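You operate a simulated robot arm through the tools that you are given. There is no shell and no other tool. Be economical: measure what you need, move in short steps, check, and stop when the job is done.

Carry out the task below with a simulated robot arm. There is one attempt and no reset: what you move stays moved.

TASK
Put things in order on the free end of the island top. At the end: the white mist bottle stands where the green jar (marked "CEDAR") stood; the yellow tin (marked "RIBBON") stands where the white travel adaptor stood; the green jar is on the white dish; the blue starch can (marked "SPRAY STARCH") stands where the yellow tin stood; the white travel adaptor stands where the white mist bottle stood; whatever was shut is shut again. Leave all else as you found it, and nothing knocked over.

Only the result counts: the job must be done as asked and must still hold three seconds after the hand-in. Knocking over, shifting, dropping, spilling or breaking anything else fails it.

THE ROBOT
A 6-joint arm with a two-finger parallel gripper, fixed in place. Base frame: the origin is at the foot of the arm, x ahead of it, y to its left, z up; the work surface is at about z = 0. Units: m, rad, N and s.
With the tool pointing down near the work surface it reaches from about 0.18 to 0.46 m from the base axis. Its first joint turns from -1.222 to 1.222 rad. Payload 1.9 kg.
The TCP is the grasp point between the finger pads, 0.023 m short of the fingertips. In the tool frame z runs along the fingers and y along their closing line. Largest opening 0.094 m; finger width 0.038, thickness 0.01; the body of the gripper, 0.054 by 0.096 m, starts 0.039 m behind the TCP.
Orientation is that of the tool frame in the base frame, as a unit quaternion [x, y, z, w]. With the fingers straight down and closing along the base's y, the tool's x points along the base's -x, its y along +y and its z along -z.

THE INTERFACE
- The arm moves only by the tool play_rows. Its argument "increments" is a list of rows, each an object (a shift or turn left out is 0, a gripper value left out holds the last) with "turn": the turn, a rotation vector about the base's x, y, z in rad, a list of three; "offset": the shift along the base's x, y, z in m, a list of three; "claw": the gripper command, from -1 (fully open) to 1 (shut), values between in proportion. In form: [{"turn": [wx, wy, wz], "offset": [tx, ty, tz], "claw": claw}, ...]. A call has 1 to 10 rows; each row shifts and turns the commanded pose from where the row before left it. Each row takes 0.2 s and may step no farther than 0.05 m and 0.15 rad from the row before; otherwise, or with a gripper value out of range, the whole call is refused. A pose out of reach is approached as far as the arm can. The call stops where the force on the tool passes 40 N (or 10 N more than at its start, if that is more) or the arm is blocked; 0.2 s more then pass. The fingers move at their own pace (about 0.108 m/s each) and stop on an object; they squeeze with about 23 N. The grip force told is the motor's: it shows also when the fingers shut on nothing. Time passes only in rows, and 0.2 s behind the last, so rows that do not move let the fingers close. The reply holds the time, the measured pose of the TCP, the force on the tool along the base axes, the opening and the grip force, in the units named above and with some noise, and new pictures: "pictures" is both (left out), scene, wrist or none.
- Cameras (640 x 400 px; columns grow to the right, rows downward): "scene" is fixed at [0.0391, 0.298, 0.4367]; the picture's right is [-0.90, -0.44, 0.00], its down [-0.21, 0.43, -0.88] and it looks along [0.39, -0.79, -0.47] (base axes); focal length 279 px, centre (320, 200). "wrist" rides on the gripper at [0.086, 0.016, -0.075] in the tool frame; the picture's right is [-0.18, 0.98, 0.00], its down [-0.58, -0.11, -0.81] and it looks along [-0.79, -0.15, 0.59] (tool axes); focal length 243 px, centre (320, 200). There is no depth. A picture from a camera that has moved, and an enlarged one, comes with that camera's place and axes in the base frame and with its lens.
- enlarge(camera, box): a new picture of the part [left, top, right, bottom] of that camera's present view, enlarged. The clock stands still meanwhile.
- job_done(): hands the job in; it is judged then, once.

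Work in short steps. Places have to be worked out from the pictures, the camera data and where the tool is seen: move nearer, look again, correct. Check each grasp and each placing, and mend what went wrong. You have 120 turns and 170 pictures in all, those below and enlarged ones among them. Open the gripper and draw the arm clear of the work before you hand the job in, unless the task says otherwise; then end with one line.

The tools are called after "Emit:" as name(argument=value, ...) on one line, values as JSON. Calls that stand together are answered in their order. play_rows: Moves the arm, as the interface text tells. Its arguments: {"type":"object","properties":{"increments":{"type":"array","items":{"type":"object","properties":{"turn":{"type":"array","items":{"type":"number"}},"offset":{"type":"array","items":{"type":"number"}},"claw":{"type":"number"}}}},"pictures":{"type":"string","enum":["both","scene","wrist","none"]}},"required":["increments"]} The other tools are called the same way: enlarge (camera, box) takes an enlarged picture of a part of a camera's view; job_done () hands the job in.

At the start:

```text
time: 0.0
eef_pos: [0.3092, -0.1068, 0.3382]
tool_rot: [0.001, 1.0, 0.001, 0.0]
wrist_force: [0.6, -0.7, 0.6]
opening: 0.0939
grasp_force: 0.0
```

scene: 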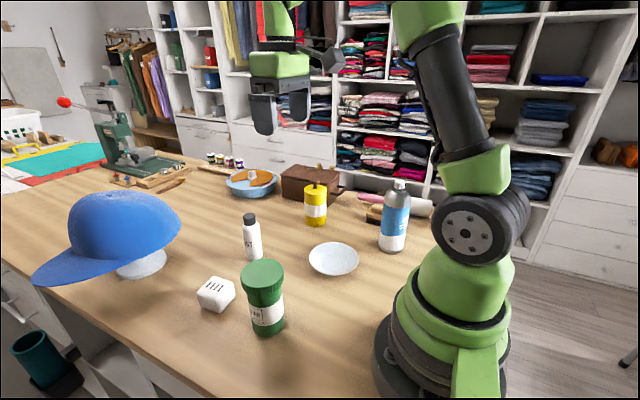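
wrist: 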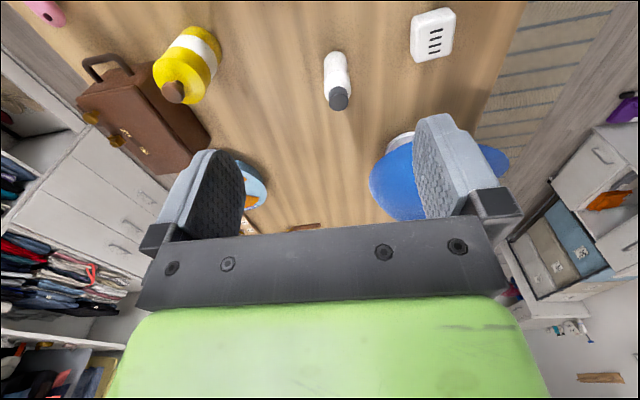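

The scene picture gives rough places: jar (0.27,0.04), bottle (0.415,-0.10), adaptor (0.38,0.05), tin (0.35,-0.30), dish (0.24,-0.18) and can (0.125,-0.29). I'll enlarge to measure more closely before moving.

Emit:
enlarge(camera="scene", box=[180, 200, 380, 350])

Emit:
enlarge(camera="scene", box=[220, 150, 440, 290])

Emit:
enlarge(camera="wrist", box=[60, 0, 500, 230])

```text
2.67 times, centred on (280, 275) of scene
camera zoom: at [0.0391, 0.298, 0.4367], right [-0.9, -0.44, 0.0], down [-0.21, 0.43, -0.88], along [0.39, -0.79, -0.47], focal length 744 px, centre (427, 0)
```

zoom: 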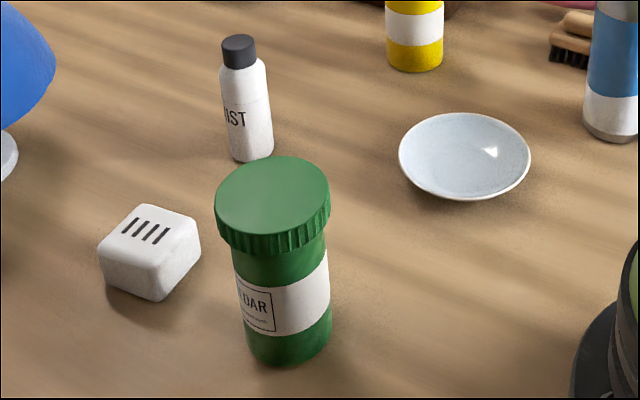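

```text
2.86 times, centred on (330, 220) of scene
camera zoom: at [0.0391, 0.298, 0.4367], right [-0.9, -0.44, 0.0], down [-0.21, 0.43, -0.88], along [0.39, -0.79, -0.47], focal length 797 px, centre (291, 143)
```

zoom: 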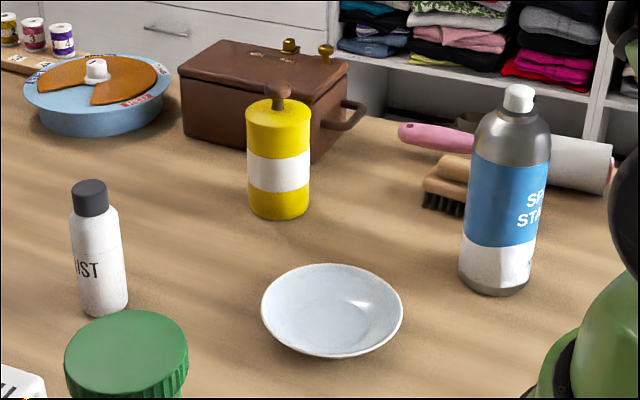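

```text
1.45 times, centred on (280, 115) of wrist
camera zoom: at [0.2216, -0.0909, 0.4133], right [0.19, 0.98, 0.0], down [0.58, -0.11, 0.81], along [0.79, -0.15, -0.59], focal length 353 px, centre (378, 324)
```

zoom: 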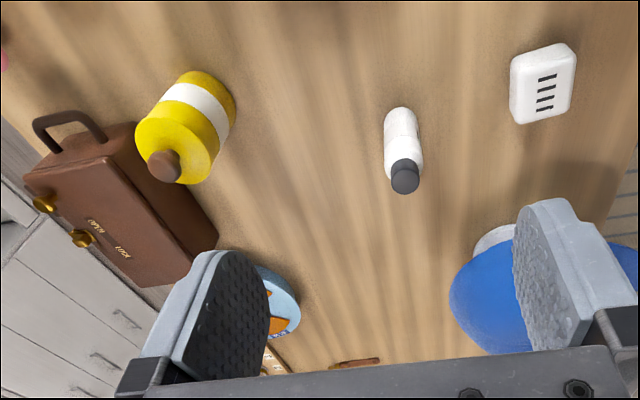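

Refined places: jar (0.273,0.036) about 0.12 high with a lid 0.07 wide, bottle (0.418,-0.108), tin (0.353,-0.310), dish (0.23,-0.162) and can (0.129,-0.292). I go above the jar, keeping high, and check from there.

Emit:
play_rows(increments=[{"offset": [-0.009, 0.036, -0.02], "claw": -1}, {"offset": [-0.009, 0.036, -0.03]}, {"offset": [-0.009, 0.036, -0.03]}, {"offset": [-0.009, 0.035, -0.03]}, {"offset": [0, 0, -0.03]}, {"offset": [0, 0, 0]}])

```text
time: 1.4
eef_pos: [0.2737, 0.0353, 0.1965]
tool_rot: [0.001, 1.0, 0.002, 0.002]
wrist_force: [0.6, -0.1, -0.3]
opening: 0.0938
grasp_force: 0.1
camera wrist: at [0.1862, 0.0516, 0.2715], right [0.19, 0.98, 0.0], down [0.58, -0.11, 0.81], along [0.79, -0.15, -0.59], focal length 243 px, centre (320, 200)
```

scene: 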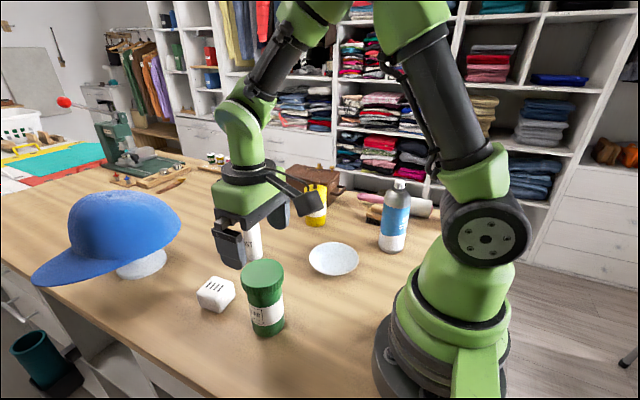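
wrist: 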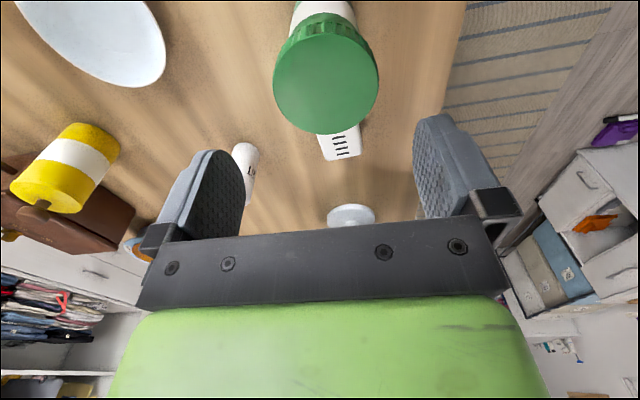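

From the wrist view the lid centre is nearer (0.266,0.040). I shift there and lower to just above the lid to check.

Emit:
play_rows(increments=[{"offset": [-0.007, 0.005, -0.02]}, {"offset": [0, 0, -0.018]}, {"offset": [0, 0, 0]}])

```text
time: 2.2
eef_pos: [0.2668, 0.04, 0.1598]
tool_rot: [0.001, 1.0, 0.0, 0.001]
wrist_force: [0.2, 0.0, 0.1]
opening: 0.094
grasp_force: 0.0
camera wrist: at [0.1797, 0.0567, 0.235], right [0.19, 0.98, 0.0], down [0.58, -0.11, 0.81], along [0.79, -0.15, -0.59], focal length 243 px, centre (320, 200)
```

scene: 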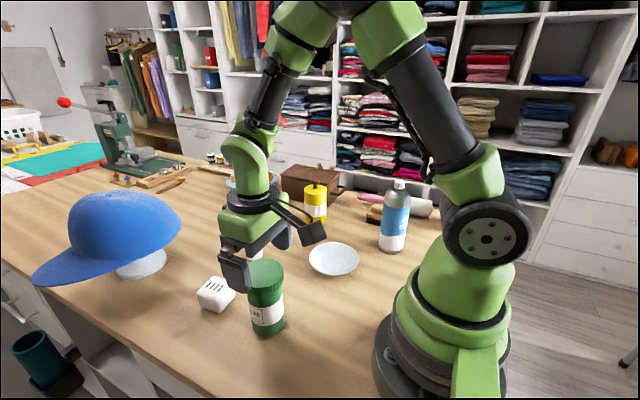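
wrist: 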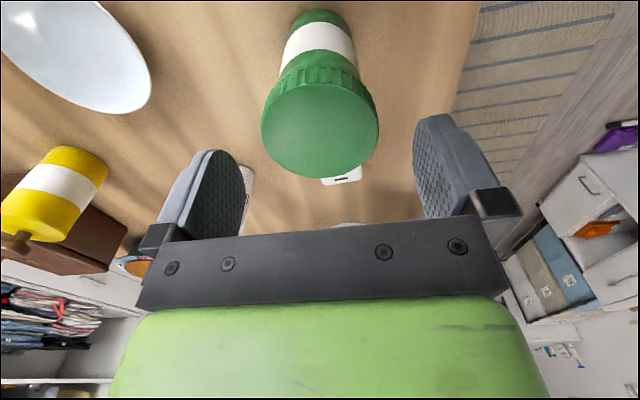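

Triangulating the two wrist views puts the lid centre at (0.2655,0.040,0.12), so the jar stands there. I descend to 0.102 and close.

Emit:
play_rows(increments=[{"offset": [-0.001, 0, -0.02]}, {"offset": [0, 0, -0.02]}, {"offset": [0, 0, -0.018]}, {"claw": 1}, {"claw": 1}, {"claw": 1}])

```text
time: 3.6
eef_pos: [0.2654, 0.0417, 0.1033]
tool_rot: [0.001, 1.0, 0.001, 0.001]
wrist_force: [-0.3, 0.4, 0.4]
opening: 0.0648
grasp_force: 22.8
camera wrist: at [0.1791, 0.0566, 0.1776], right [0.19, 0.98, 0.0], down [0.58, -0.11, 0.81], along [0.79, -0.15, -0.59], focal length 243 px, centre (320, 200)
```

scene: 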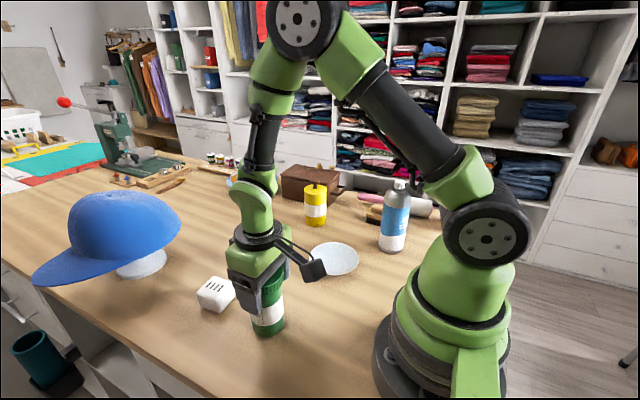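
wrist: 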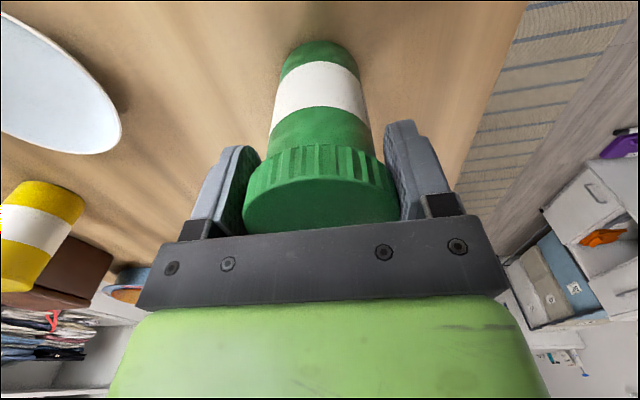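

The jar is gripped at 0.065 opening. I lift it slowly and take it toward the dish, stopping short to measure the dish.

Emit:
play_rows(increments=[{"offset": [0, 0, 0.02]}, {"offset": [0, 0, 0.03]}, {"offset": [0, 0, 0.04]}, {"offset": [0, -0.03, 0]}, {"offset": [-0.01, -0.04, 0]}, {"offset": [-0.01, -0.04, 0]}, {"offset": [-0.01, -0.04, 0]}, {"offset": [-0.005, -0.03, 0]}, {"offset": [0, -0.02, 0]}, {}])

Emit:
enlarge(camera="scene", box=[220, 150, 440, 290])

```text
time: 5.8
eef_pos: [0.2301, -0.1576, 0.1935]
tool_rot: [0.001, 1.0, 0.001, 0.001]
wrist_force: [0.1, -1.2, -1.6]
opening: 0.0647
grasp_force: 23.1
camera wrist: at [0.1424, -0.1421, 0.2681], right [0.19, 0.98, 0.0], down [0.58, -0.11, 0.81], along [0.79, -0.15, -0.59], focal length 243 px, centre (320, 200)
```

scene: 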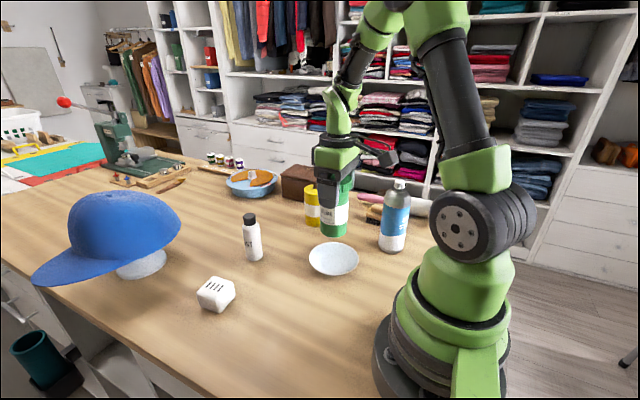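
wrist: 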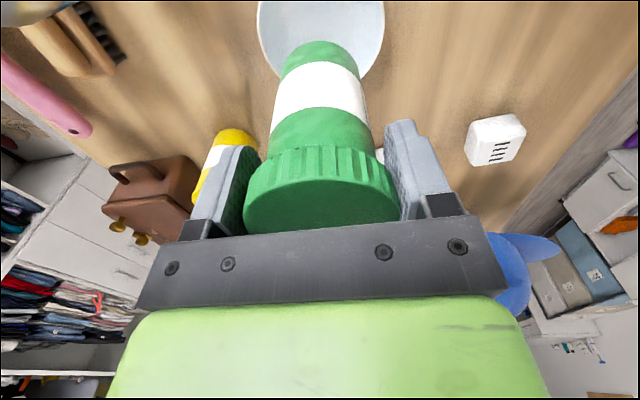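

```text
2.86 times, centred on (330, 220) of scene
camera zoom: at [0.0391, 0.298, 0.4367], right [-0.9, -0.44, 0.0], down [-0.21, 0.43, -0.88], along [0.39, -0.79, -0.47], focal length 797 px, centre (291, 143)
```

zoom: 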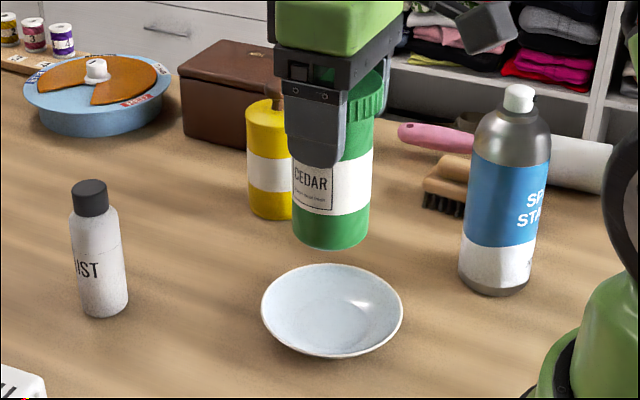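

The jar hides part of the dish. I shift sideways and up a little so the wrist camera sees the dish whole.

Emit:
play_rows(increments=[{"offset": [-0.01, 0.04, 0.03]}, {"offset": [-0.02, 0.04, 0.03]}, {"offset": [-0.01, 0.01, 0.03]}, {}], pictures="wrist")

```text
refused: row 1 steps farther than a row can; nothing moved
```

The step was too long, so I split it up.

Emit:
play_rows(increments=[{"offset": [-0.01, 0.03, 0.03]}, {"offset": [-0.01, 0.03, 0.03]}, {"offset": [-0.02, 0.03, 0.03]}, {}], pictures="wrist")

```text
time: 6.8
eef_pos: [0.1877, -0.0688, 0.2821]
tool_rot: [0.002, 1.0, 0.001, -0.001]
wrist_force: [-1.2, -0.8, -1.0]
opening: 0.0648
grasp_force: 23.4
camera wrist: at [0.1017, -0.0524, 0.3575], right [0.19, 0.98, 0.0], down [0.58, -0.11, 0.81], along [0.79, -0.15, -0.59], focal length 243 px, centre (320, 200)
```

wrist: 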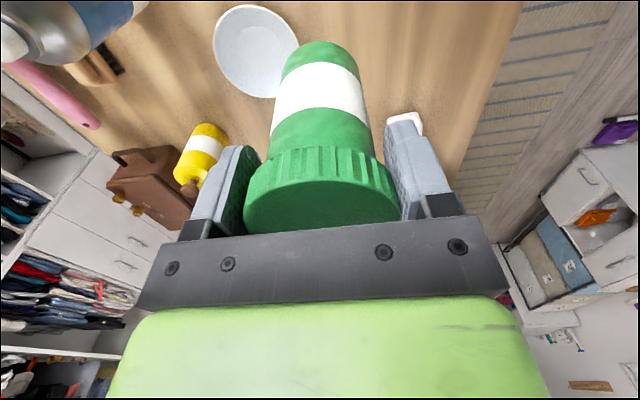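

The full dish view puts its centre at about (0.229,-0.160). I move over it and lower to just above.

Emit:
play_rows(increments=[{"offset": [0.02, -0.03, -0.02]}, {"offset": [0.02, -0.03, -0.02]}, {"offset": [0.0, -0.031, -0.03]}, {"offset": [0, 0, -0.04]}, {"offset": [0, 0, -0.03]}, {}])

Emit:
enlarge(camera="scene", box=[280, 150, 390, 290])

```text
time: 8.2
eef_pos: [0.2309, -0.1613, 0.1424]
tool_rot: [0.0, 1.0, 0.0, 0.0]
wrist_force: [0.2, 0.0, -1.9]
opening: 0.0648
grasp_force: 23.4
camera wrist: at [0.1436, -0.1451, 0.2164], right [0.19, 0.98, 0.0], down [0.58, -0.11, 0.81], along [0.79, -0.15, -0.59], focal length 243 px, centre (320, 200)
```

scene: 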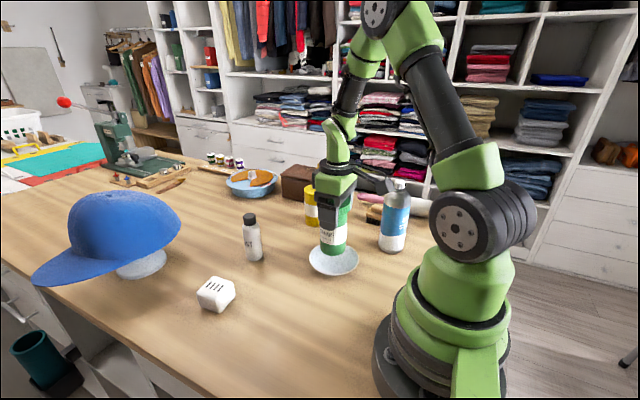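
wrist: 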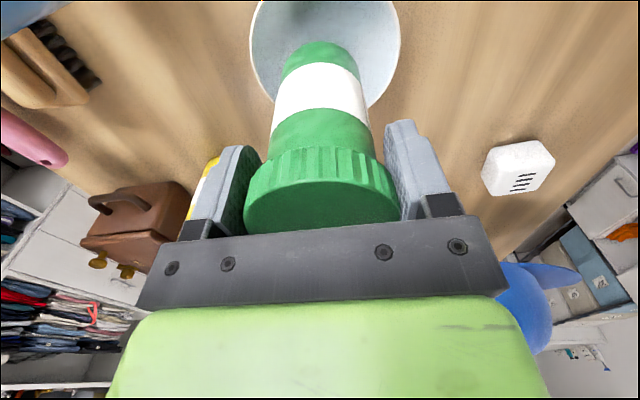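

```text
2.86 times, centred on (335, 220) of scene
camera zoom: at [0.0391, 0.298, 0.4367], right [-0.9, -0.44, 0.0], down [-0.21, 0.43, -0.88], along [0.39, -0.79, -0.47], focal length 797 px, centre (277, 143)
```

zoom: 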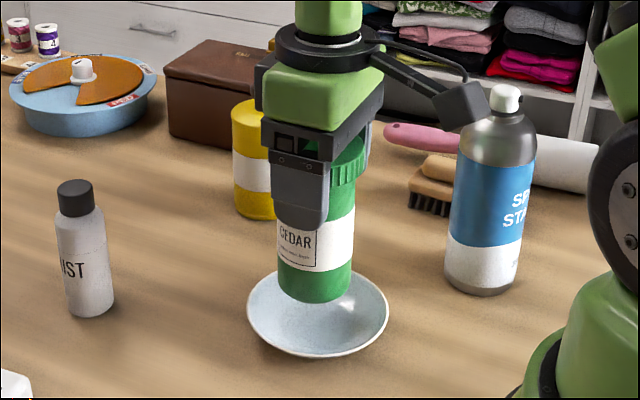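

Wrist and scene views agree the jar is over the dish centre within a few mm, with its bottom about 0.035 above the dish. I lower gently.

Emit:
play_rows(increments=[{"offset": [0, 0, -0.015]}, {"offset": [0, 0, -0.008]}, {"offset": [0, 0, -0.004]}, {"offset": [0, 0, -0.003]}, {}], pictures="scene")

Emit:
enlarge(camera="scene", box=[280, 190, 390, 290])

```text
time: 9.4
eef_pos: [0.2295, -0.1603, 0.1115]
tool_rot: [0.002, 1.0, 0.001, 0.0]
wrist_force: [1.2, -1.0, -1.8]
opening: 0.0648
grasp_force: 23.1
```

scene: 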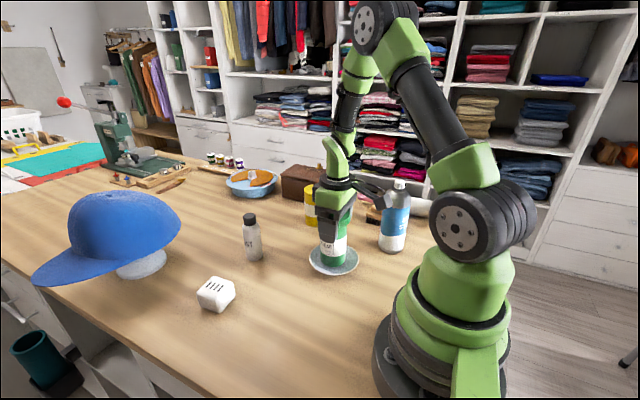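

```text
4.00 times, centred on (335, 240) of scene
camera zoom: at [0.0391, 0.298, 0.4367], right [-0.9, -0.44, 0.0], down [-0.21, 0.43, -0.88], along [0.39, -0.79, -0.47], focal length 1116 px, centre (260, 40)
```

zoom: 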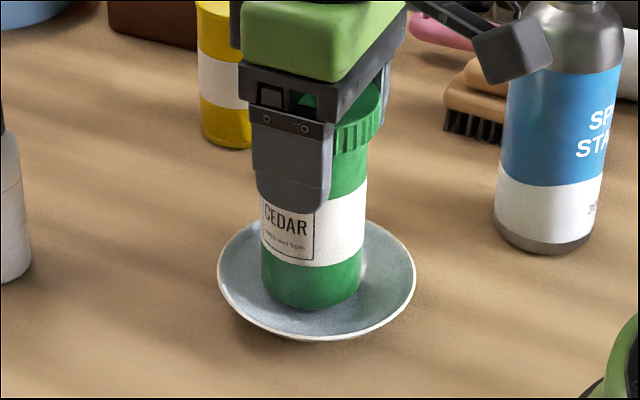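

The jar is well centred, about 6 mm above the floor of the dish by reckoning. I lower in 1.5 mm steps and watch the force.

Emit:
play_rows(increments=[{"offset": [-0.001, 0, -0.0015]}, {"offset": [-0.001, 0, -0.0015]}, {"offset": [0, 0, 0]}], pictures="none")

```text
time: 10.2
eef_pos: [0.227, -0.1605, 0.1089]
tool_rot: [0.001, 1.0, 0.001, 0.001]
wrist_force: [-0.4, 0.5, -2.2]
opening: 0.0648
grasp_force: 23.5
```

Still no contact (the force is only the jar's weight), so I go on down.

Emit:
play_rows(increments=[{"offset": [0, 0, -0.0015]}, {"offset": [0, 0, 0]}], pictures="none")

Emit:
play_rows(increments=[{"offset": [0, 0, -0.0015]}, {"offset": [0, 0, 0]}], pictures="scene")

```text
time: 10.8
eef_pos: [0.2265, -0.1597, 0.1082]
tool_rot: [0.001, 1.0, 0.001, 0.0]
wrist_force: [-0.5, 1.1, -0.9]
opening: 0.065
grasp_force: 23.2
```

```text
time: 11.4
eef_pos: [0.2275, -0.1603, 0.1067]
tool_rot: [0.0, 1.0, 0.001, 0.0]
wrist_force: [-2.2, 4.9, 16.8]
opening: 0.0648
grasp_force: 22.9
```

scene: 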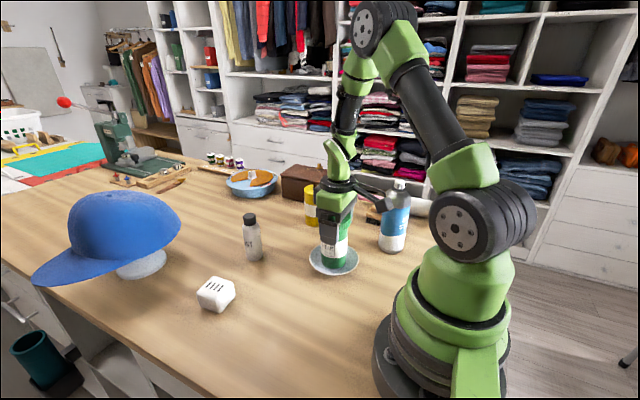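

Contact: 17 N upward. I ease up 1 mm, open and rise straight up.

Emit:
play_rows(increments=[{"offset": [0, 0, 0.001]}, {"claw": -0.7}, {"claw": -1}, {"offset": [0, 0, 0.02]}, {"offset": [0, 0, 0.04]}, {"offset": [0, 0, 0.05]}, {}])

Emit:
enlarge(camera="scene", box=[280, 170, 440, 290])

```text
time: 13.0
eef_pos: [0.2284, -0.1587, 0.2166]
tool_rot: [0.0, 1.0, 0.0, 0.002]
wrist_force: [-0.4, -0.1, -0.4]
opening: 0.0939
grasp_force: 0.2
camera wrist: at [0.1419, -0.144, 0.2917], right [0.18, 0.98, 0.0], down [0.58, -0.11, 0.81], along [0.79, -0.15, -0.59], focal length 243 px, centre (320, 200)
```

scene: 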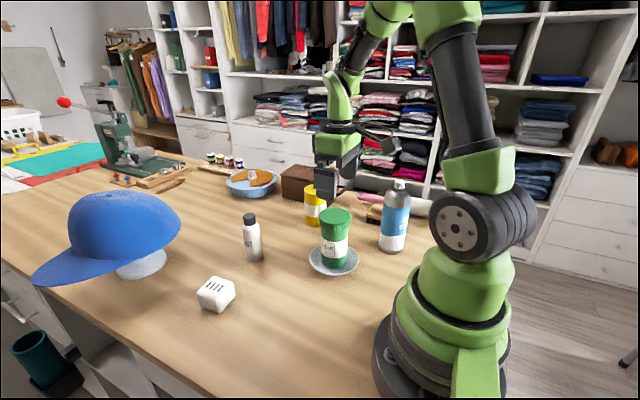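
wrist: 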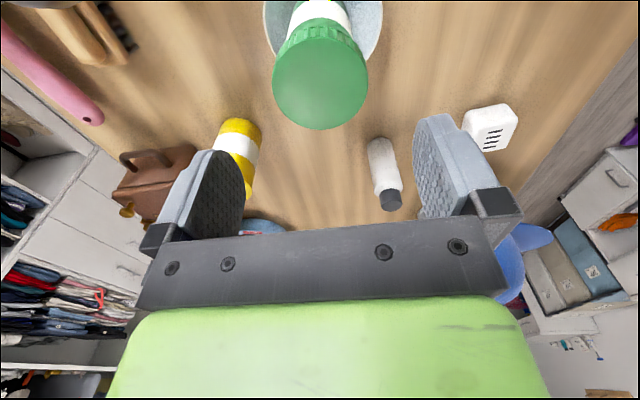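

```text
3.33 times, centred on (360, 230) of scene
camera zoom: at [0.0391, 0.298, 0.4367], right [-0.9, -0.44, 0.0], down [-0.21, 0.43, -0.88], along [0.39, -0.79, -0.47], focal length 930 px, centre (187, 100)
```

zoom: 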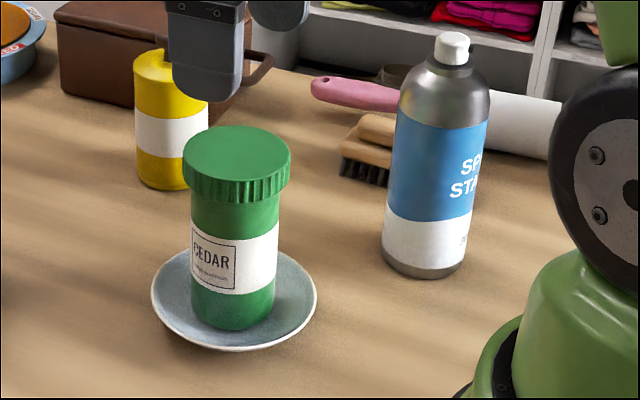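

The jar stands on the dish. The bottle is near (0.406,-0.103); I move above it and look.

Emit:
play_rows(increments=[{"offset": [0.045, 0.012, 0]}, {"offset": [0.045, 0.015, 0]}, {"offset": [0.045, 0.015, 0]}, {"offset": [0.037, 0.014, -0.01]}, {"offset": [0, 0, -0.02]}, {"offset": [0, 0, -0.02]}, {}], pictures="wrist")

```text
time: 14.6
eef_pos: [0.3987, -0.1037, 0.1678]
tool_rot: [0.001, 1.0, 0.001, 0.001]
wrist_force: [-0.5, 0.2, -0.2]
opening: 0.0942
grasp_force: 0.0
camera wrist: at [0.3122, -0.0871, 0.2426], right [0.19, 0.98, 0.0], down [0.58, -0.11, 0.81], along [0.79, -0.15, -0.59], focal length 243 px, centre (320, 200)
```

wrist: 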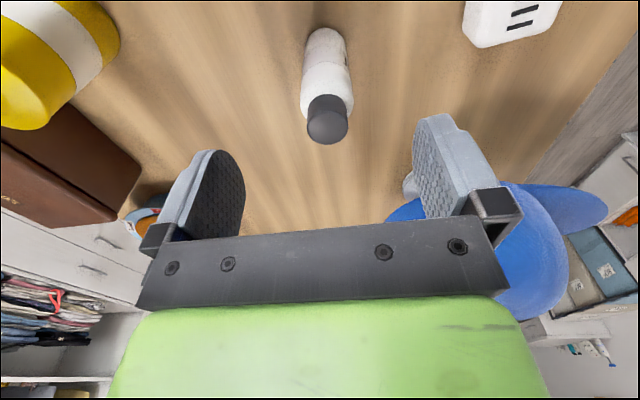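

The bottle axis looks to be near (0.409,-0.100). I shift and lower halfway, with the fingers straddling it, to check.

Emit:
play_rows(increments=[{"offset": [0.01, 0.003, -0.015]}, {"offset": [0, 0, -0.02]}, {}], pictures="wrist")

```text
time: 15.4
eef_pos: [0.4086, -0.1015, 0.1327]
tool_rot: [0.0, 1.0, 0.001, 0.001]
wrist_force: [0.5, -0.6, -0.1]
opening: 0.0943
grasp_force: 0.1
camera wrist: at [0.3212, -0.0848, 0.207], right [0.19, 0.98, 0.0], down [0.58, -0.11, 0.81], along [0.79, -0.15, -0.59], focal length 243 px, centre (320, 200)
```

wrist: 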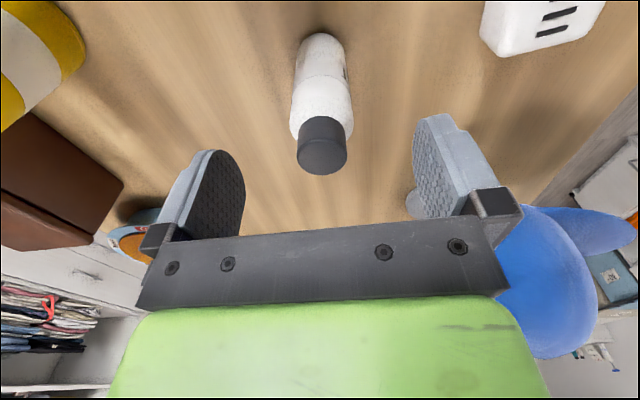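

The cap and the base edge both agree on (0.411,-0.101). I lower to z = 0.08 and close.

Emit:
play_rows(increments=[{"offset": [0.002, 0, -0.02]}, {"offset": [0, 0, -0.02]}, {"offset": [0, 0, -0.013]}, {"claw": 0}, {"claw": 1}, {"claw": 1}, {"claw": 1}])

```text
time: 17.0
eef_pos: [0.4115, -0.1012, 0.0786]
tool_rot: [0.001, 1.0, 0.001, 0.001]
wrist_force: [-1.0, 0.3, 0.2]
opening: 0.0369
grasp_force: 22.8
camera wrist: at [0.3242, -0.0852, 0.1537], right [0.19, 0.98, 0.0], down [0.58, -0.11, 0.81], along [0.79, -0.15, -0.59], focal length 243 px, centre (320, 200)
```

scene: 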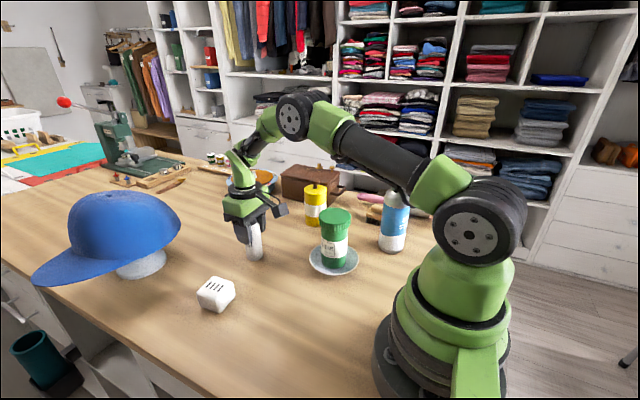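
wrist: 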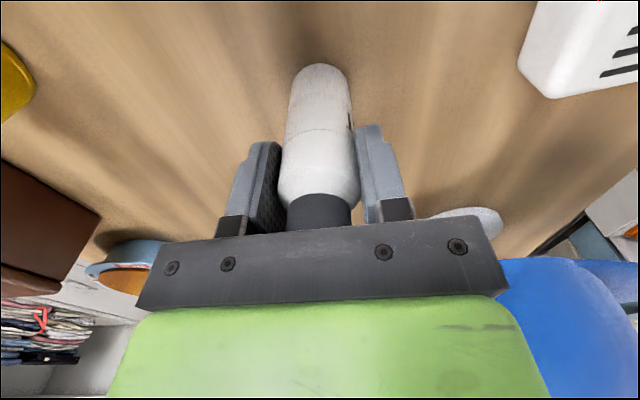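

The bottle is held and its axis was at (0.4115,-0.101). I lift and carry it to the jar's old place (0.266,0.0405).

Emit:
play_rows(increments=[{"offset": [0, 0, 0.02]}, {"offset": [0, 0, 0.04]}, {"offset": [0, 0, 0.03]}, {"offset": [-0.03, 0.03, 0]}, {"offset": [-0.03, 0.03, 0]}, {"offset": [-0.03, 0.03, 0]}, {"offset": [-0.03, 0.03, 0]}, {"offset": [-0.025, 0.0215, 0]}, {}], pictures="none")

```text
time: 19.0
eef_pos: [0.2655, 0.0381, 0.1705]
tool_rot: [0.001, 1.0, 0.0, 0.001]
wrist_force: [0.1, -0.5, -1.5]
opening: 0.0368
grasp_force: 23.0
```

By dead reckoning this is within 2 mm of the jar's grasp spot. I lower almost the full lift height and check the force.

Emit:
play_rows(increments=[{"offset": [-0.001, 0.0005, -0.04]}, {"offset": [0, 0, -0.03]}, {"offset": [0, 0, -0.012]}, {"offset": [0, 0, -0.005]}, {"offset": [0, 0, -0.0015]}, {}])

```text
time: 20.4
eef_pos: [0.2654, 0.0421, 0.0808]
tool_rot: [0.001, 1.0, 0.001, 0.001]
wrist_force: [0.9, 0.4, -1.0]
opening: 0.0372
grasp_force: 22.6
camera wrist: at [0.1793, 0.0572, 0.1556], right [0.19, 0.98, 0.0], down [0.58, -0.11, 0.81], along [0.79, -0.15, -0.59], focal length 243 px, centre (320, 200)
```

scene: 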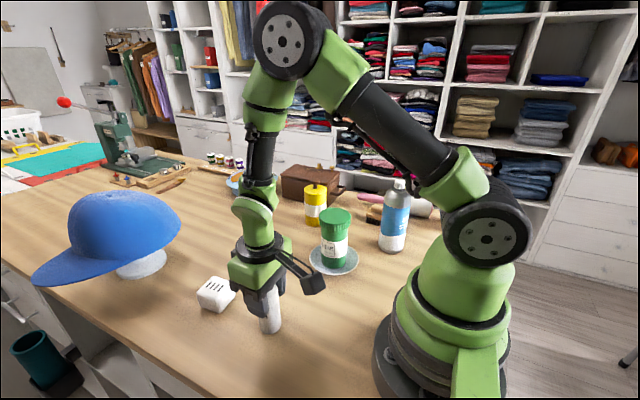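
wrist: 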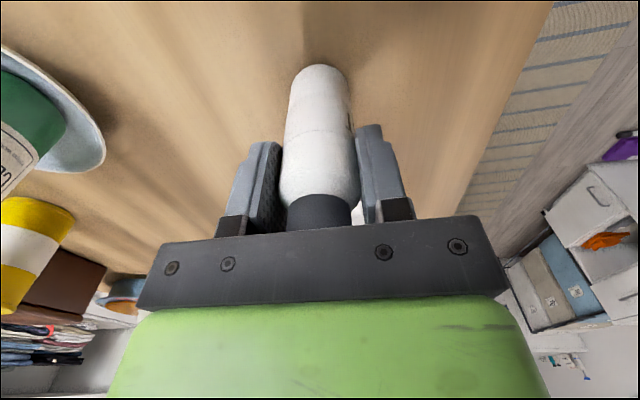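

Hanging about 1–2 mm above the top with weight still on the tool. I lower 1 mm at a time to contact.

Emit:
play_rows(increments=[{"offset": [0, 0, -0.001]}, {}], pictures="none")

Emit:
play_rows(increments=[{"offset": [0, 0, -0.001]}, {}], pictures="none")

```text
time: 21.0
eef_pos: [0.2668, 0.0416, 0.0797]
tool_rot: [0.001, 1.0, 0.002, 0.001]
wrist_force: [-0.7, 0.1, -1.1]
opening: 0.037
grasp_force: 23.2
```

```text
time: 21.6
eef_pos: [0.2652, 0.042, 0.0795]
tool_rot: [0.001, 1.0, 0.0, 0.001]
wrist_force: [-0.5, -2.6, 3.2]
opening: 0.0371
grasp_force: 23.5
```

Contact reached. I open, rise, and look toward the adaptor.

Emit:
play_rows(increments=[{"claw": -0.6}, {"claw": -1}, {"claw": -1}, {"offset": [0, 0, 0.03]}, {"offset": [0, 0, 0.05]}, {"offset": [0.04, 0, 0.02]}, {"offset": [0.04, 0, 0]}, {}])

Emit:
enlarge(camera="scene", box=[180, 200, 380, 350])

```text
time: 23.4
eef_pos: [0.3436, 0.0408, 0.1793]
tool_rot: [0.001, 1.0, 0.001, 0.0]
wrist_force: [0.0, 0.6, 0.5]
opening: 0.0941
grasp_force: 0.1
camera wrist: at [0.2579, 0.0564, 0.2536], right [0.18, 0.98, 0.0], down [0.58, -0.11, 0.81], along [0.79, -0.15, -0.59], focal length 243 px, centre (320, 200)
```

scene: 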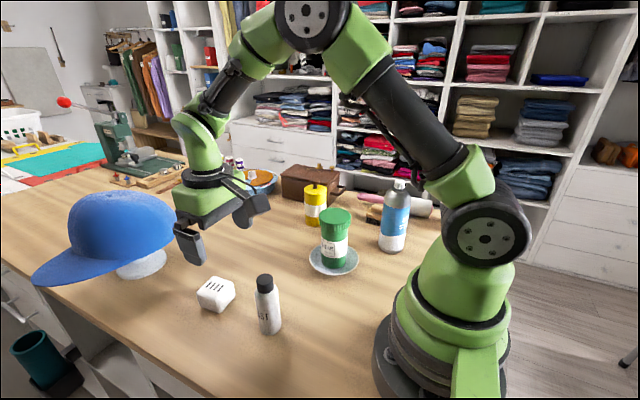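
wrist: 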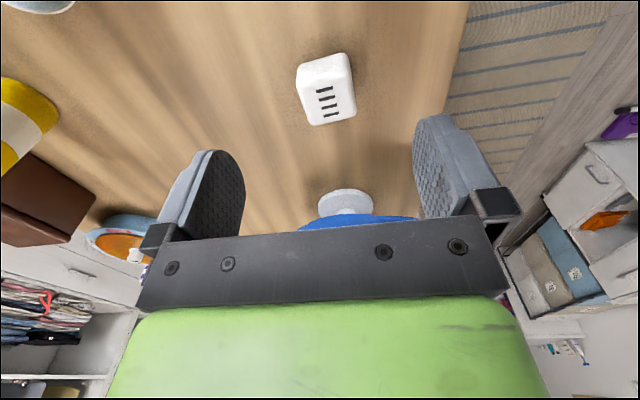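

```text
2.67 times, centred on (280, 275) of scene
camera zoom: at [0.0391, 0.298, 0.4367], right [-0.9, -0.44, 0.0], down [-0.21, 0.43, -0.88], along [0.39, -0.79, -0.47], focal length 744 px, centre (427, 0)
```

zoom: 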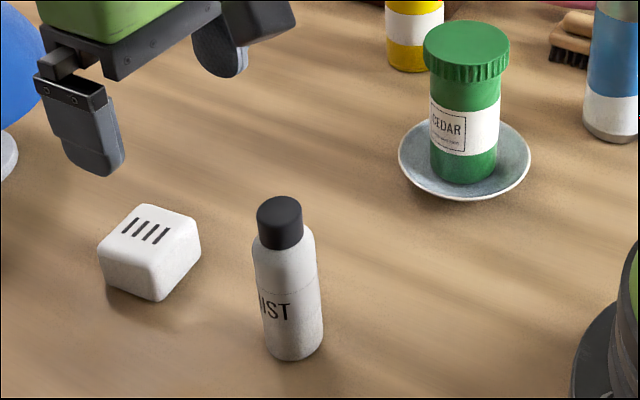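

The adaptor looks axis-aligned, centred at about (0.392,0.040), 0.042 by 0.046. I move above it and check.

Emit:
play_rows(increments=[{"offset": [0.045, -0.001, -0.02]}, {"offset": [0.003, 0, -0.03]}, {"offset": [0, 0, -0.03]}, {}], pictures="wrist")

Emit:
enlarge(camera="wrist", box=[220, 40, 420, 210])

```text
time: 24.4
eef_pos: [0.3938, 0.0414, 0.0979]
tool_rot: [0.001, 1.0, 0.001, 0.002]
wrist_force: [0.1, -0.4, -0.4]
opening: 0.0939
grasp_force: 0.1
camera wrist: at [0.3069, 0.0573, 0.1731], right [0.18, 0.98, 0.0], down [0.58, -0.11, 0.81], along [0.79, -0.15, -0.59], focal length 243 px, centre (320, 200)
```

wrist: 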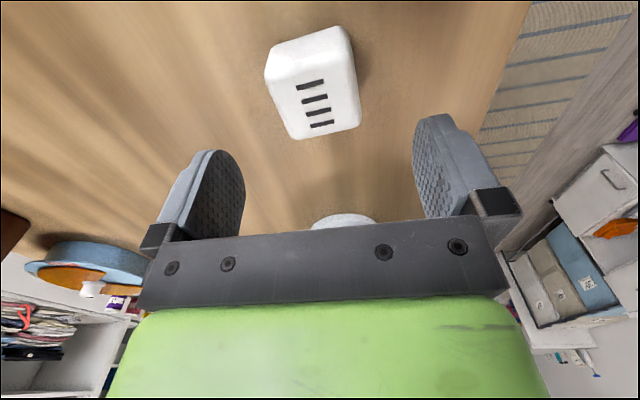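

```text
2.35 times, centred on (320, 125) of wrist
camera zoom: at [0.3069, 0.0573, 0.1731], right [0.18, 0.98, 0.0], down [0.58, -0.11, 0.81], along [0.79, -0.15, -0.59], focal length 571 px, centre (320, 376)
```

zoom: 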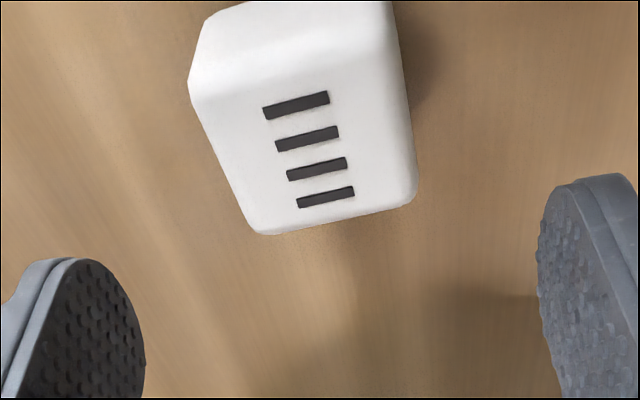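

The adaptor's top is at about 0.042 and its centre at (0.389,0.039). I adjust, descend to z = 0.03 and close.

Emit:
play_rows(increments=[{"offset": [-0.003, -0.001, -0.025]}, {"offset": [0, 0, -0.025]}, {"offset": [0, 0, -0.017]}, {"claw": 0.3}, {"claw": 1}, {"claw": 1}])

```text
time: 25.8
eef_pos: [0.39, 0.0402, 0.0318]
tool_rot: [0.0, 1.0, 0.001, 0.0]
wrist_force: [0.0, -0.4, -0.8]
opening: 0.0516
grasp_force: 23.0
camera wrist: at [0.3035, 0.0563, 0.106], right [0.19, 0.98, 0.0], down [0.58, -0.11, 0.81], along [0.79, -0.15, -0.59], focal length 243 px, centre (320, 200)
```

scene: 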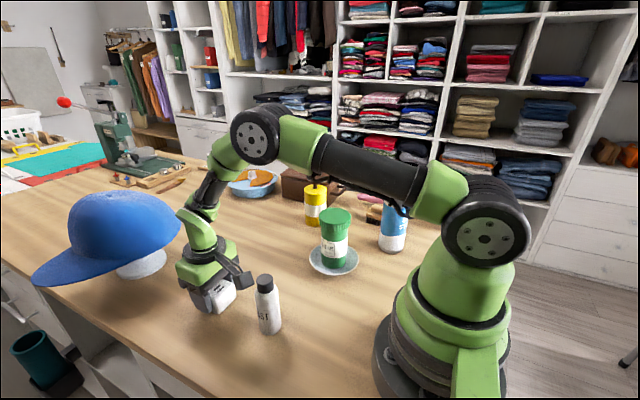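
wrist: 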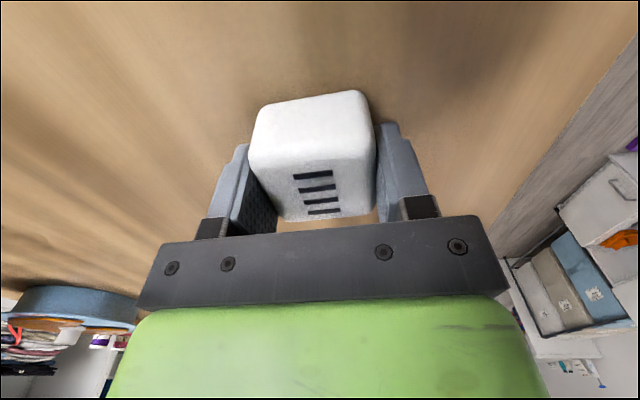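

The adaptor is held and its place was about (0.388,0.040). I lift it and carry it to the bottle's old place (0.4115,-0.101).

Emit:
play_rows(increments=[{"offset": [0, 0, 0.03]}, {"offset": [0, 0, 0.03]}, {"offset": [0.006, -0.035, 0]}, {"offset": [0.006, -0.035, 0]}, {"offset": [0.006, -0.035, 0]}, {"offset": [0.005, -0.036, 0]}, {}, {"offset": [0, 0, -0.03]}, {"offset": [0, 0, -0.025]}, {}])

```text
time: 28.0
eef_pos: [0.4131, -0.1019, 0.0384]
tool_rot: [0.0, 1.0, 0.001, 0.0]
wrist_force: [0.3, -0.1, -0.6]
opening: 0.0514
grasp_force: 23.1
camera wrist: at [0.3262, -0.0863, 0.1128], right [0.18, 0.98, 0.0], down [0.58, -0.11, 0.81], along [0.79, -0.15, -0.59], focal length 243 px, centre (320, 200)
```

scene: 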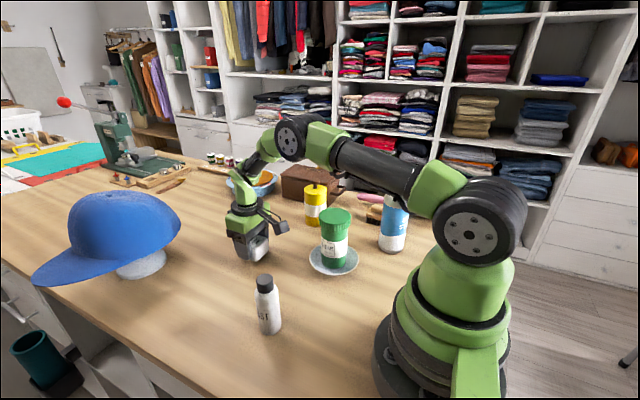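
wrist: 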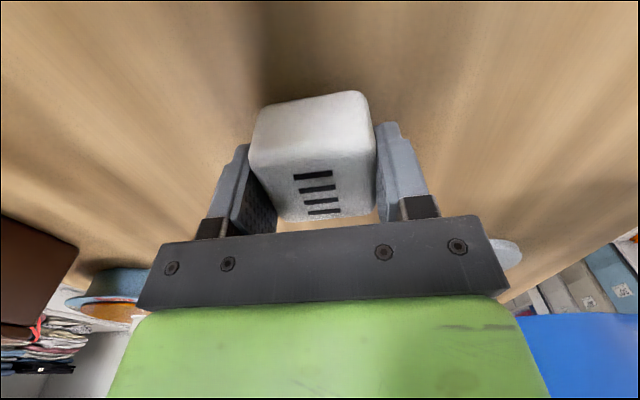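

Over the bottle's old place and about 5 mm up. I lower to contact in small steps.

Emit:
play_rows(increments=[{"offset": [0, 0, -0.003]}, {"offset": [0, 0, -0.0015]}, {}], pictures="none")

Emit:
play_rows(increments=[{"offset": [0, 0, -0.001]}, {}], pictures="none")

```text
time: 28.8
eef_pos: [0.4128, -0.1032, 0.0333]
tool_rot: [0.001, 1.0, 0.001, 0.001]
wrist_force: [-0.3, 0.8, 0.2]
opening: 0.0515
grasp_force: 23.0
```

```text
time: 29.4
eef_pos: [0.4127, -0.1013, 0.0327]
tool_rot: [0.001, 1.0, 0.001, 0.001]
wrist_force: [0.0, -0.7, -0.7]
opening: 0.0512
grasp_force: 22.8
```

Still no clear contact, so another millimetre.

Emit:
play_rows(increments=[{"offset": [0, 0, -0.001]}, {}], pictures="none")

```text
time: 30.0
eef_pos: [0.4131, -0.1033, 0.0311]
tool_rot: [0.002, 1.0, 0.0, 0.001]
wrist_force: [-1.5, 0.4, 2.4]
opening: 0.0516
grasp_force: 23.4
```

Light contact. I open, rise clear and go toward the tin for a look.

Emit:
play_rows(increments=[{"claw": -0.3}, {"claw": -1}, {"offset": [0, 0, 0.04], "claw": -1}, {"offset": [0, 0, 0.05]}, {"offset": [0, 0, 0.05]}, {"offset": [-0.02, -0.04, 0.02]}, {"offset": [-0.02, -0.04, 0]}, {"offset": [-0.02, -0.04, 0]}, {"offset": [-0.01, -0.03, 0]}, {}])

Emit:
enlarge(camera="scene", box=[180, 200, 380, 350])

```text
time: 32.2
eef_pos: [0.3434, -0.2525, 0.19]
tool_rot: [0.0, 1.0, 0.001, 0.001]
wrist_force: [0.0, 0.5, -0.9]
opening: 0.0943
grasp_force: 0.1
camera wrist: at [0.2566, -0.2371, 0.2642], right [0.19, 0.98, 0.0], down [0.58, -0.11, 0.81], along [0.79, -0.15, -0.59], focal length 243 px, centre (320, 200)
```

scene: 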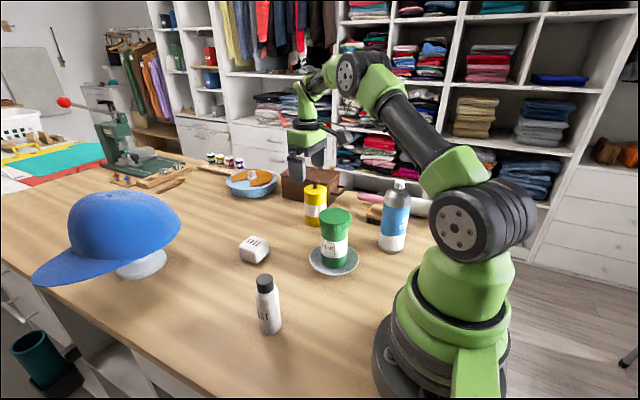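
wrist: 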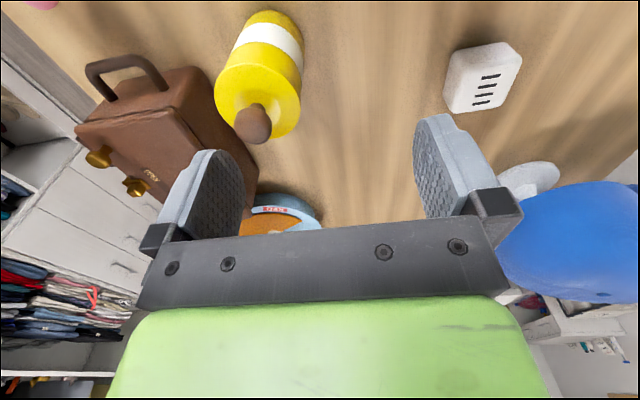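

```text
2.67 times, centred on (280, 275) of scene
camera zoom: at [0.0391, 0.298, 0.4367], right [-0.9, -0.44, 0.0], down [-0.21, 0.43, -0.88], along [0.39, -0.79, -0.47], focal length 744 px, centre (427, 0)
```

zoom: 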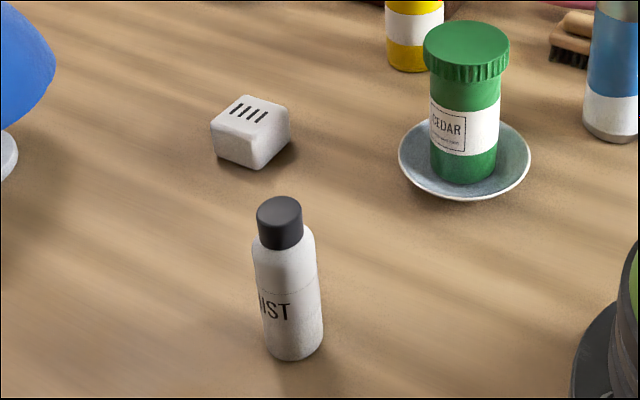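

The adaptor stands right where the bottle was. I judge the tin to be at (0.346,-0.305), with the box face near y = -0.38; I move above it with the fingers slightly narrowed and look.

Emit:
play_rows(increments=[{"offset": [0.001, -0.026, 0], "claw": -0.75}, {"offset": [0.001, -0.026, -0.015]}, {"offset": [0, 0, -0.015]}, {}])

Emit:
enlarge(camera="scene", box=[220, 120, 440, 260])

```text
time: 33.2
eef_pos: [0.3456, -0.3034, 0.1603]
tool_rot: [0.0, 1.0, 0.002, 0.0]
wrist_force: [-0.8, -0.6, -0.4]
opening: 0.0824
grasp_force: 0.1
camera wrist: at [0.2583, -0.2878, 0.2342], right [0.18, 0.98, 0.0], down [0.58, -0.11, 0.81], along [0.79, -0.15, -0.59], focal length 243 px, centre (320, 200)
```

scene: 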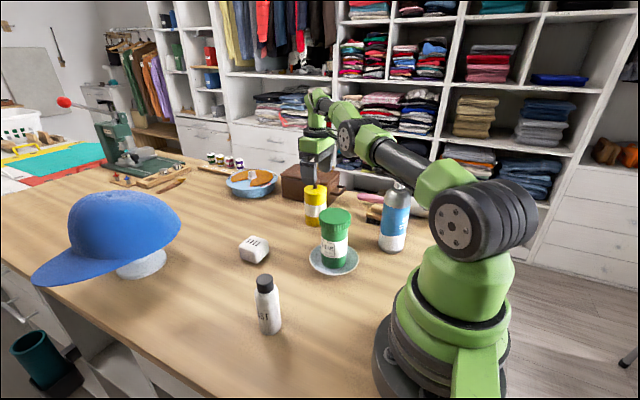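
wrist: 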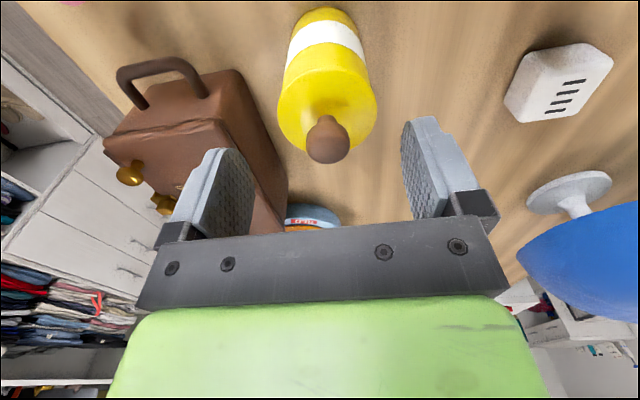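

```text
2.86 times, centred on (330, 190) of scene
camera zoom: at [0.0391, 0.298, 0.4367], right [-0.9, -0.44, 0.0], down [-0.21, 0.43, -0.88], along [0.39, -0.79, -0.47], focal length 797 px, centre (291, 229)
```

zoom: 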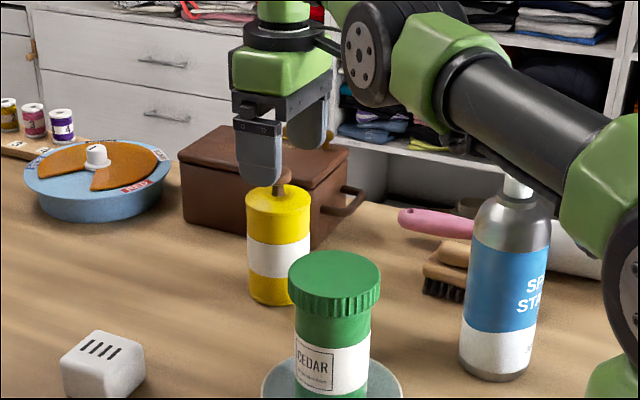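

The tin axis is at about (0.349,-0.300). I correct 3 mm and lower to z = 0.10, so the palm clears the knob, and close.

Emit:
play_rows(increments=[{"offset": [0.003, 0.003, -0.02]}, {"offset": [0, 0, -0.02]}, {"offset": [0, 0, -0.015]}, {}, {"offset": [0, 0, -0.005]}, {"claw": 0}, {"claw": 1}, {"claw": 1}])

Emit:
enlarge(camera="scene", box=[220, 120, 440, 260])

```text
time: 35.0
eef_pos: [0.349, -0.3011, 0.1009]
tool_rot: [0.001, 1.0, 0.001, 0.0]
wrist_force: [0.2, -0.2, -0.3]
opening: 0.0592
grasp_force: 23.0
camera wrist: at [0.2623, -0.2851, 0.1751], right [0.19, 0.98, 0.0], down [0.58, -0.11, 0.81], along [0.79, -0.15, -0.59], focal length 243 px, centre (320, 200)
```

scene: 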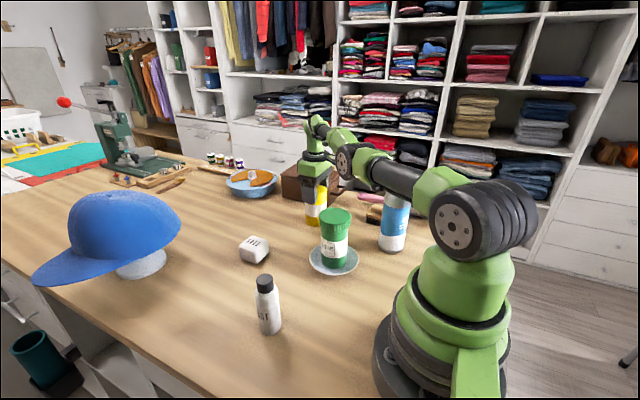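
wrist: 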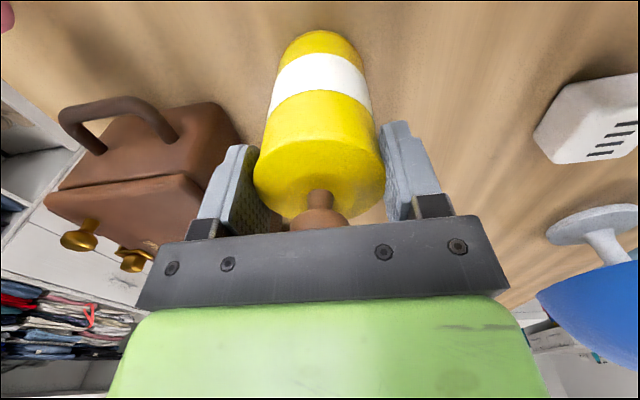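

```text
2.86 times, centred on (330, 190) of scene
camera zoom: at [0.0391, 0.298, 0.4367], right [-0.9, -0.44, 0.0], down [-0.21, 0.43, -0.88], along [0.39, -0.79, -0.47], focal length 797 px, centre (291, 229)
```

zoom: 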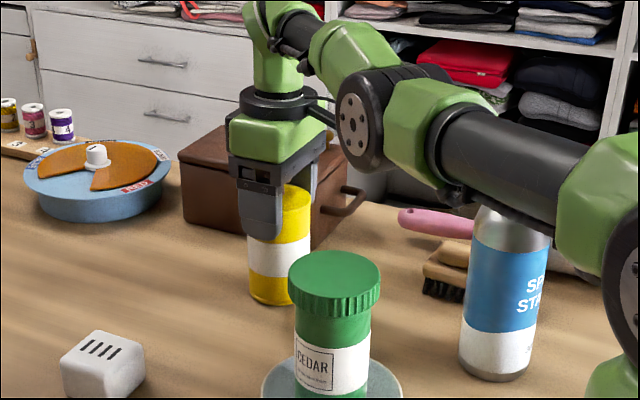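

Held at 0.059; the tin's place was (0.349,-0.300). I lift 0.09 and carry it toward the adaptor's old place (0.388,0.040).

Emit:
play_rows(increments=[{"offset": [0, 0, 0.03]}, {"offset": [0, 0, 0.03]}, {"offset": [0, 0, 0.03]}, {"offset": [0.005, 0.04, 0]}, {"offset": [0.005, 0.045, 0]}, {"offset": [0.005, 0.045, 0]}, {"offset": [0.005, 0.045, 0]}, {"offset": [0.005, 0.045, 0]}, {"offset": [0.005, 0.045, 0]}, {"offset": [0.005, 0.04, 0]}], pictures="none")

Emit:
play_rows(increments=[{"offset": [0.004, 0.035, 0]}, {}, {"offset": [0, 0, -0.04]}, {"offset": [0, 0, -0.03]}, {"offset": [0, 0, -0.013]}, {}])

```text
time: 37.2
eef_pos: [0.3821, 0.0085, 0.1877]
tool_rot: [0.0, 1.0, 0.001, 0.001]
wrist_force: [0.4, -0.5, -0.7]
opening: 0.0595
grasp_force: 23.0
out of reach, approached as far as the arm can: row 3
```

```text
time: 38.6
eef_pos: [0.3858, 0.0441, 0.107]
tool_rot: [0.001, 1.0, 0.001, 0.0]
wrist_force: [0.1, -0.7, -1.0]
opening: 0.0592
grasp_force: 23.2
camera wrist: at [0.2997, 0.0597, 0.1811], right [0.19, 0.98, 0.0], down [0.58, -0.11, 0.81], along [0.79, -0.15, -0.59], focal length 243 px, centre (320, 200)
```

scene: 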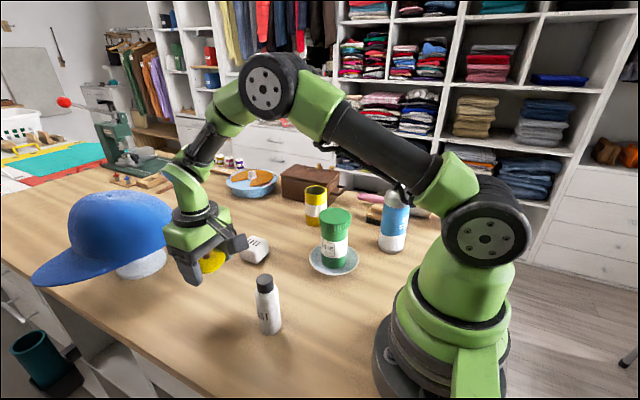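
wrist: 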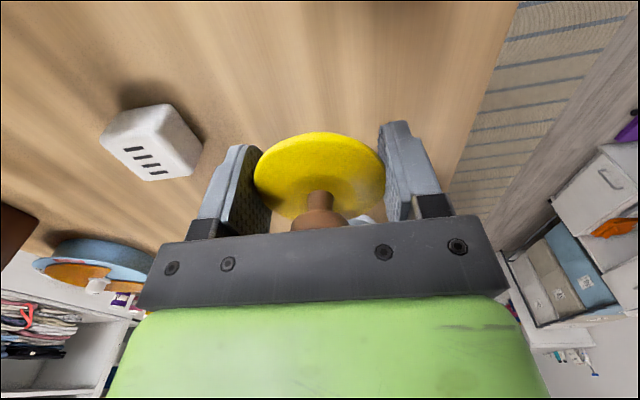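

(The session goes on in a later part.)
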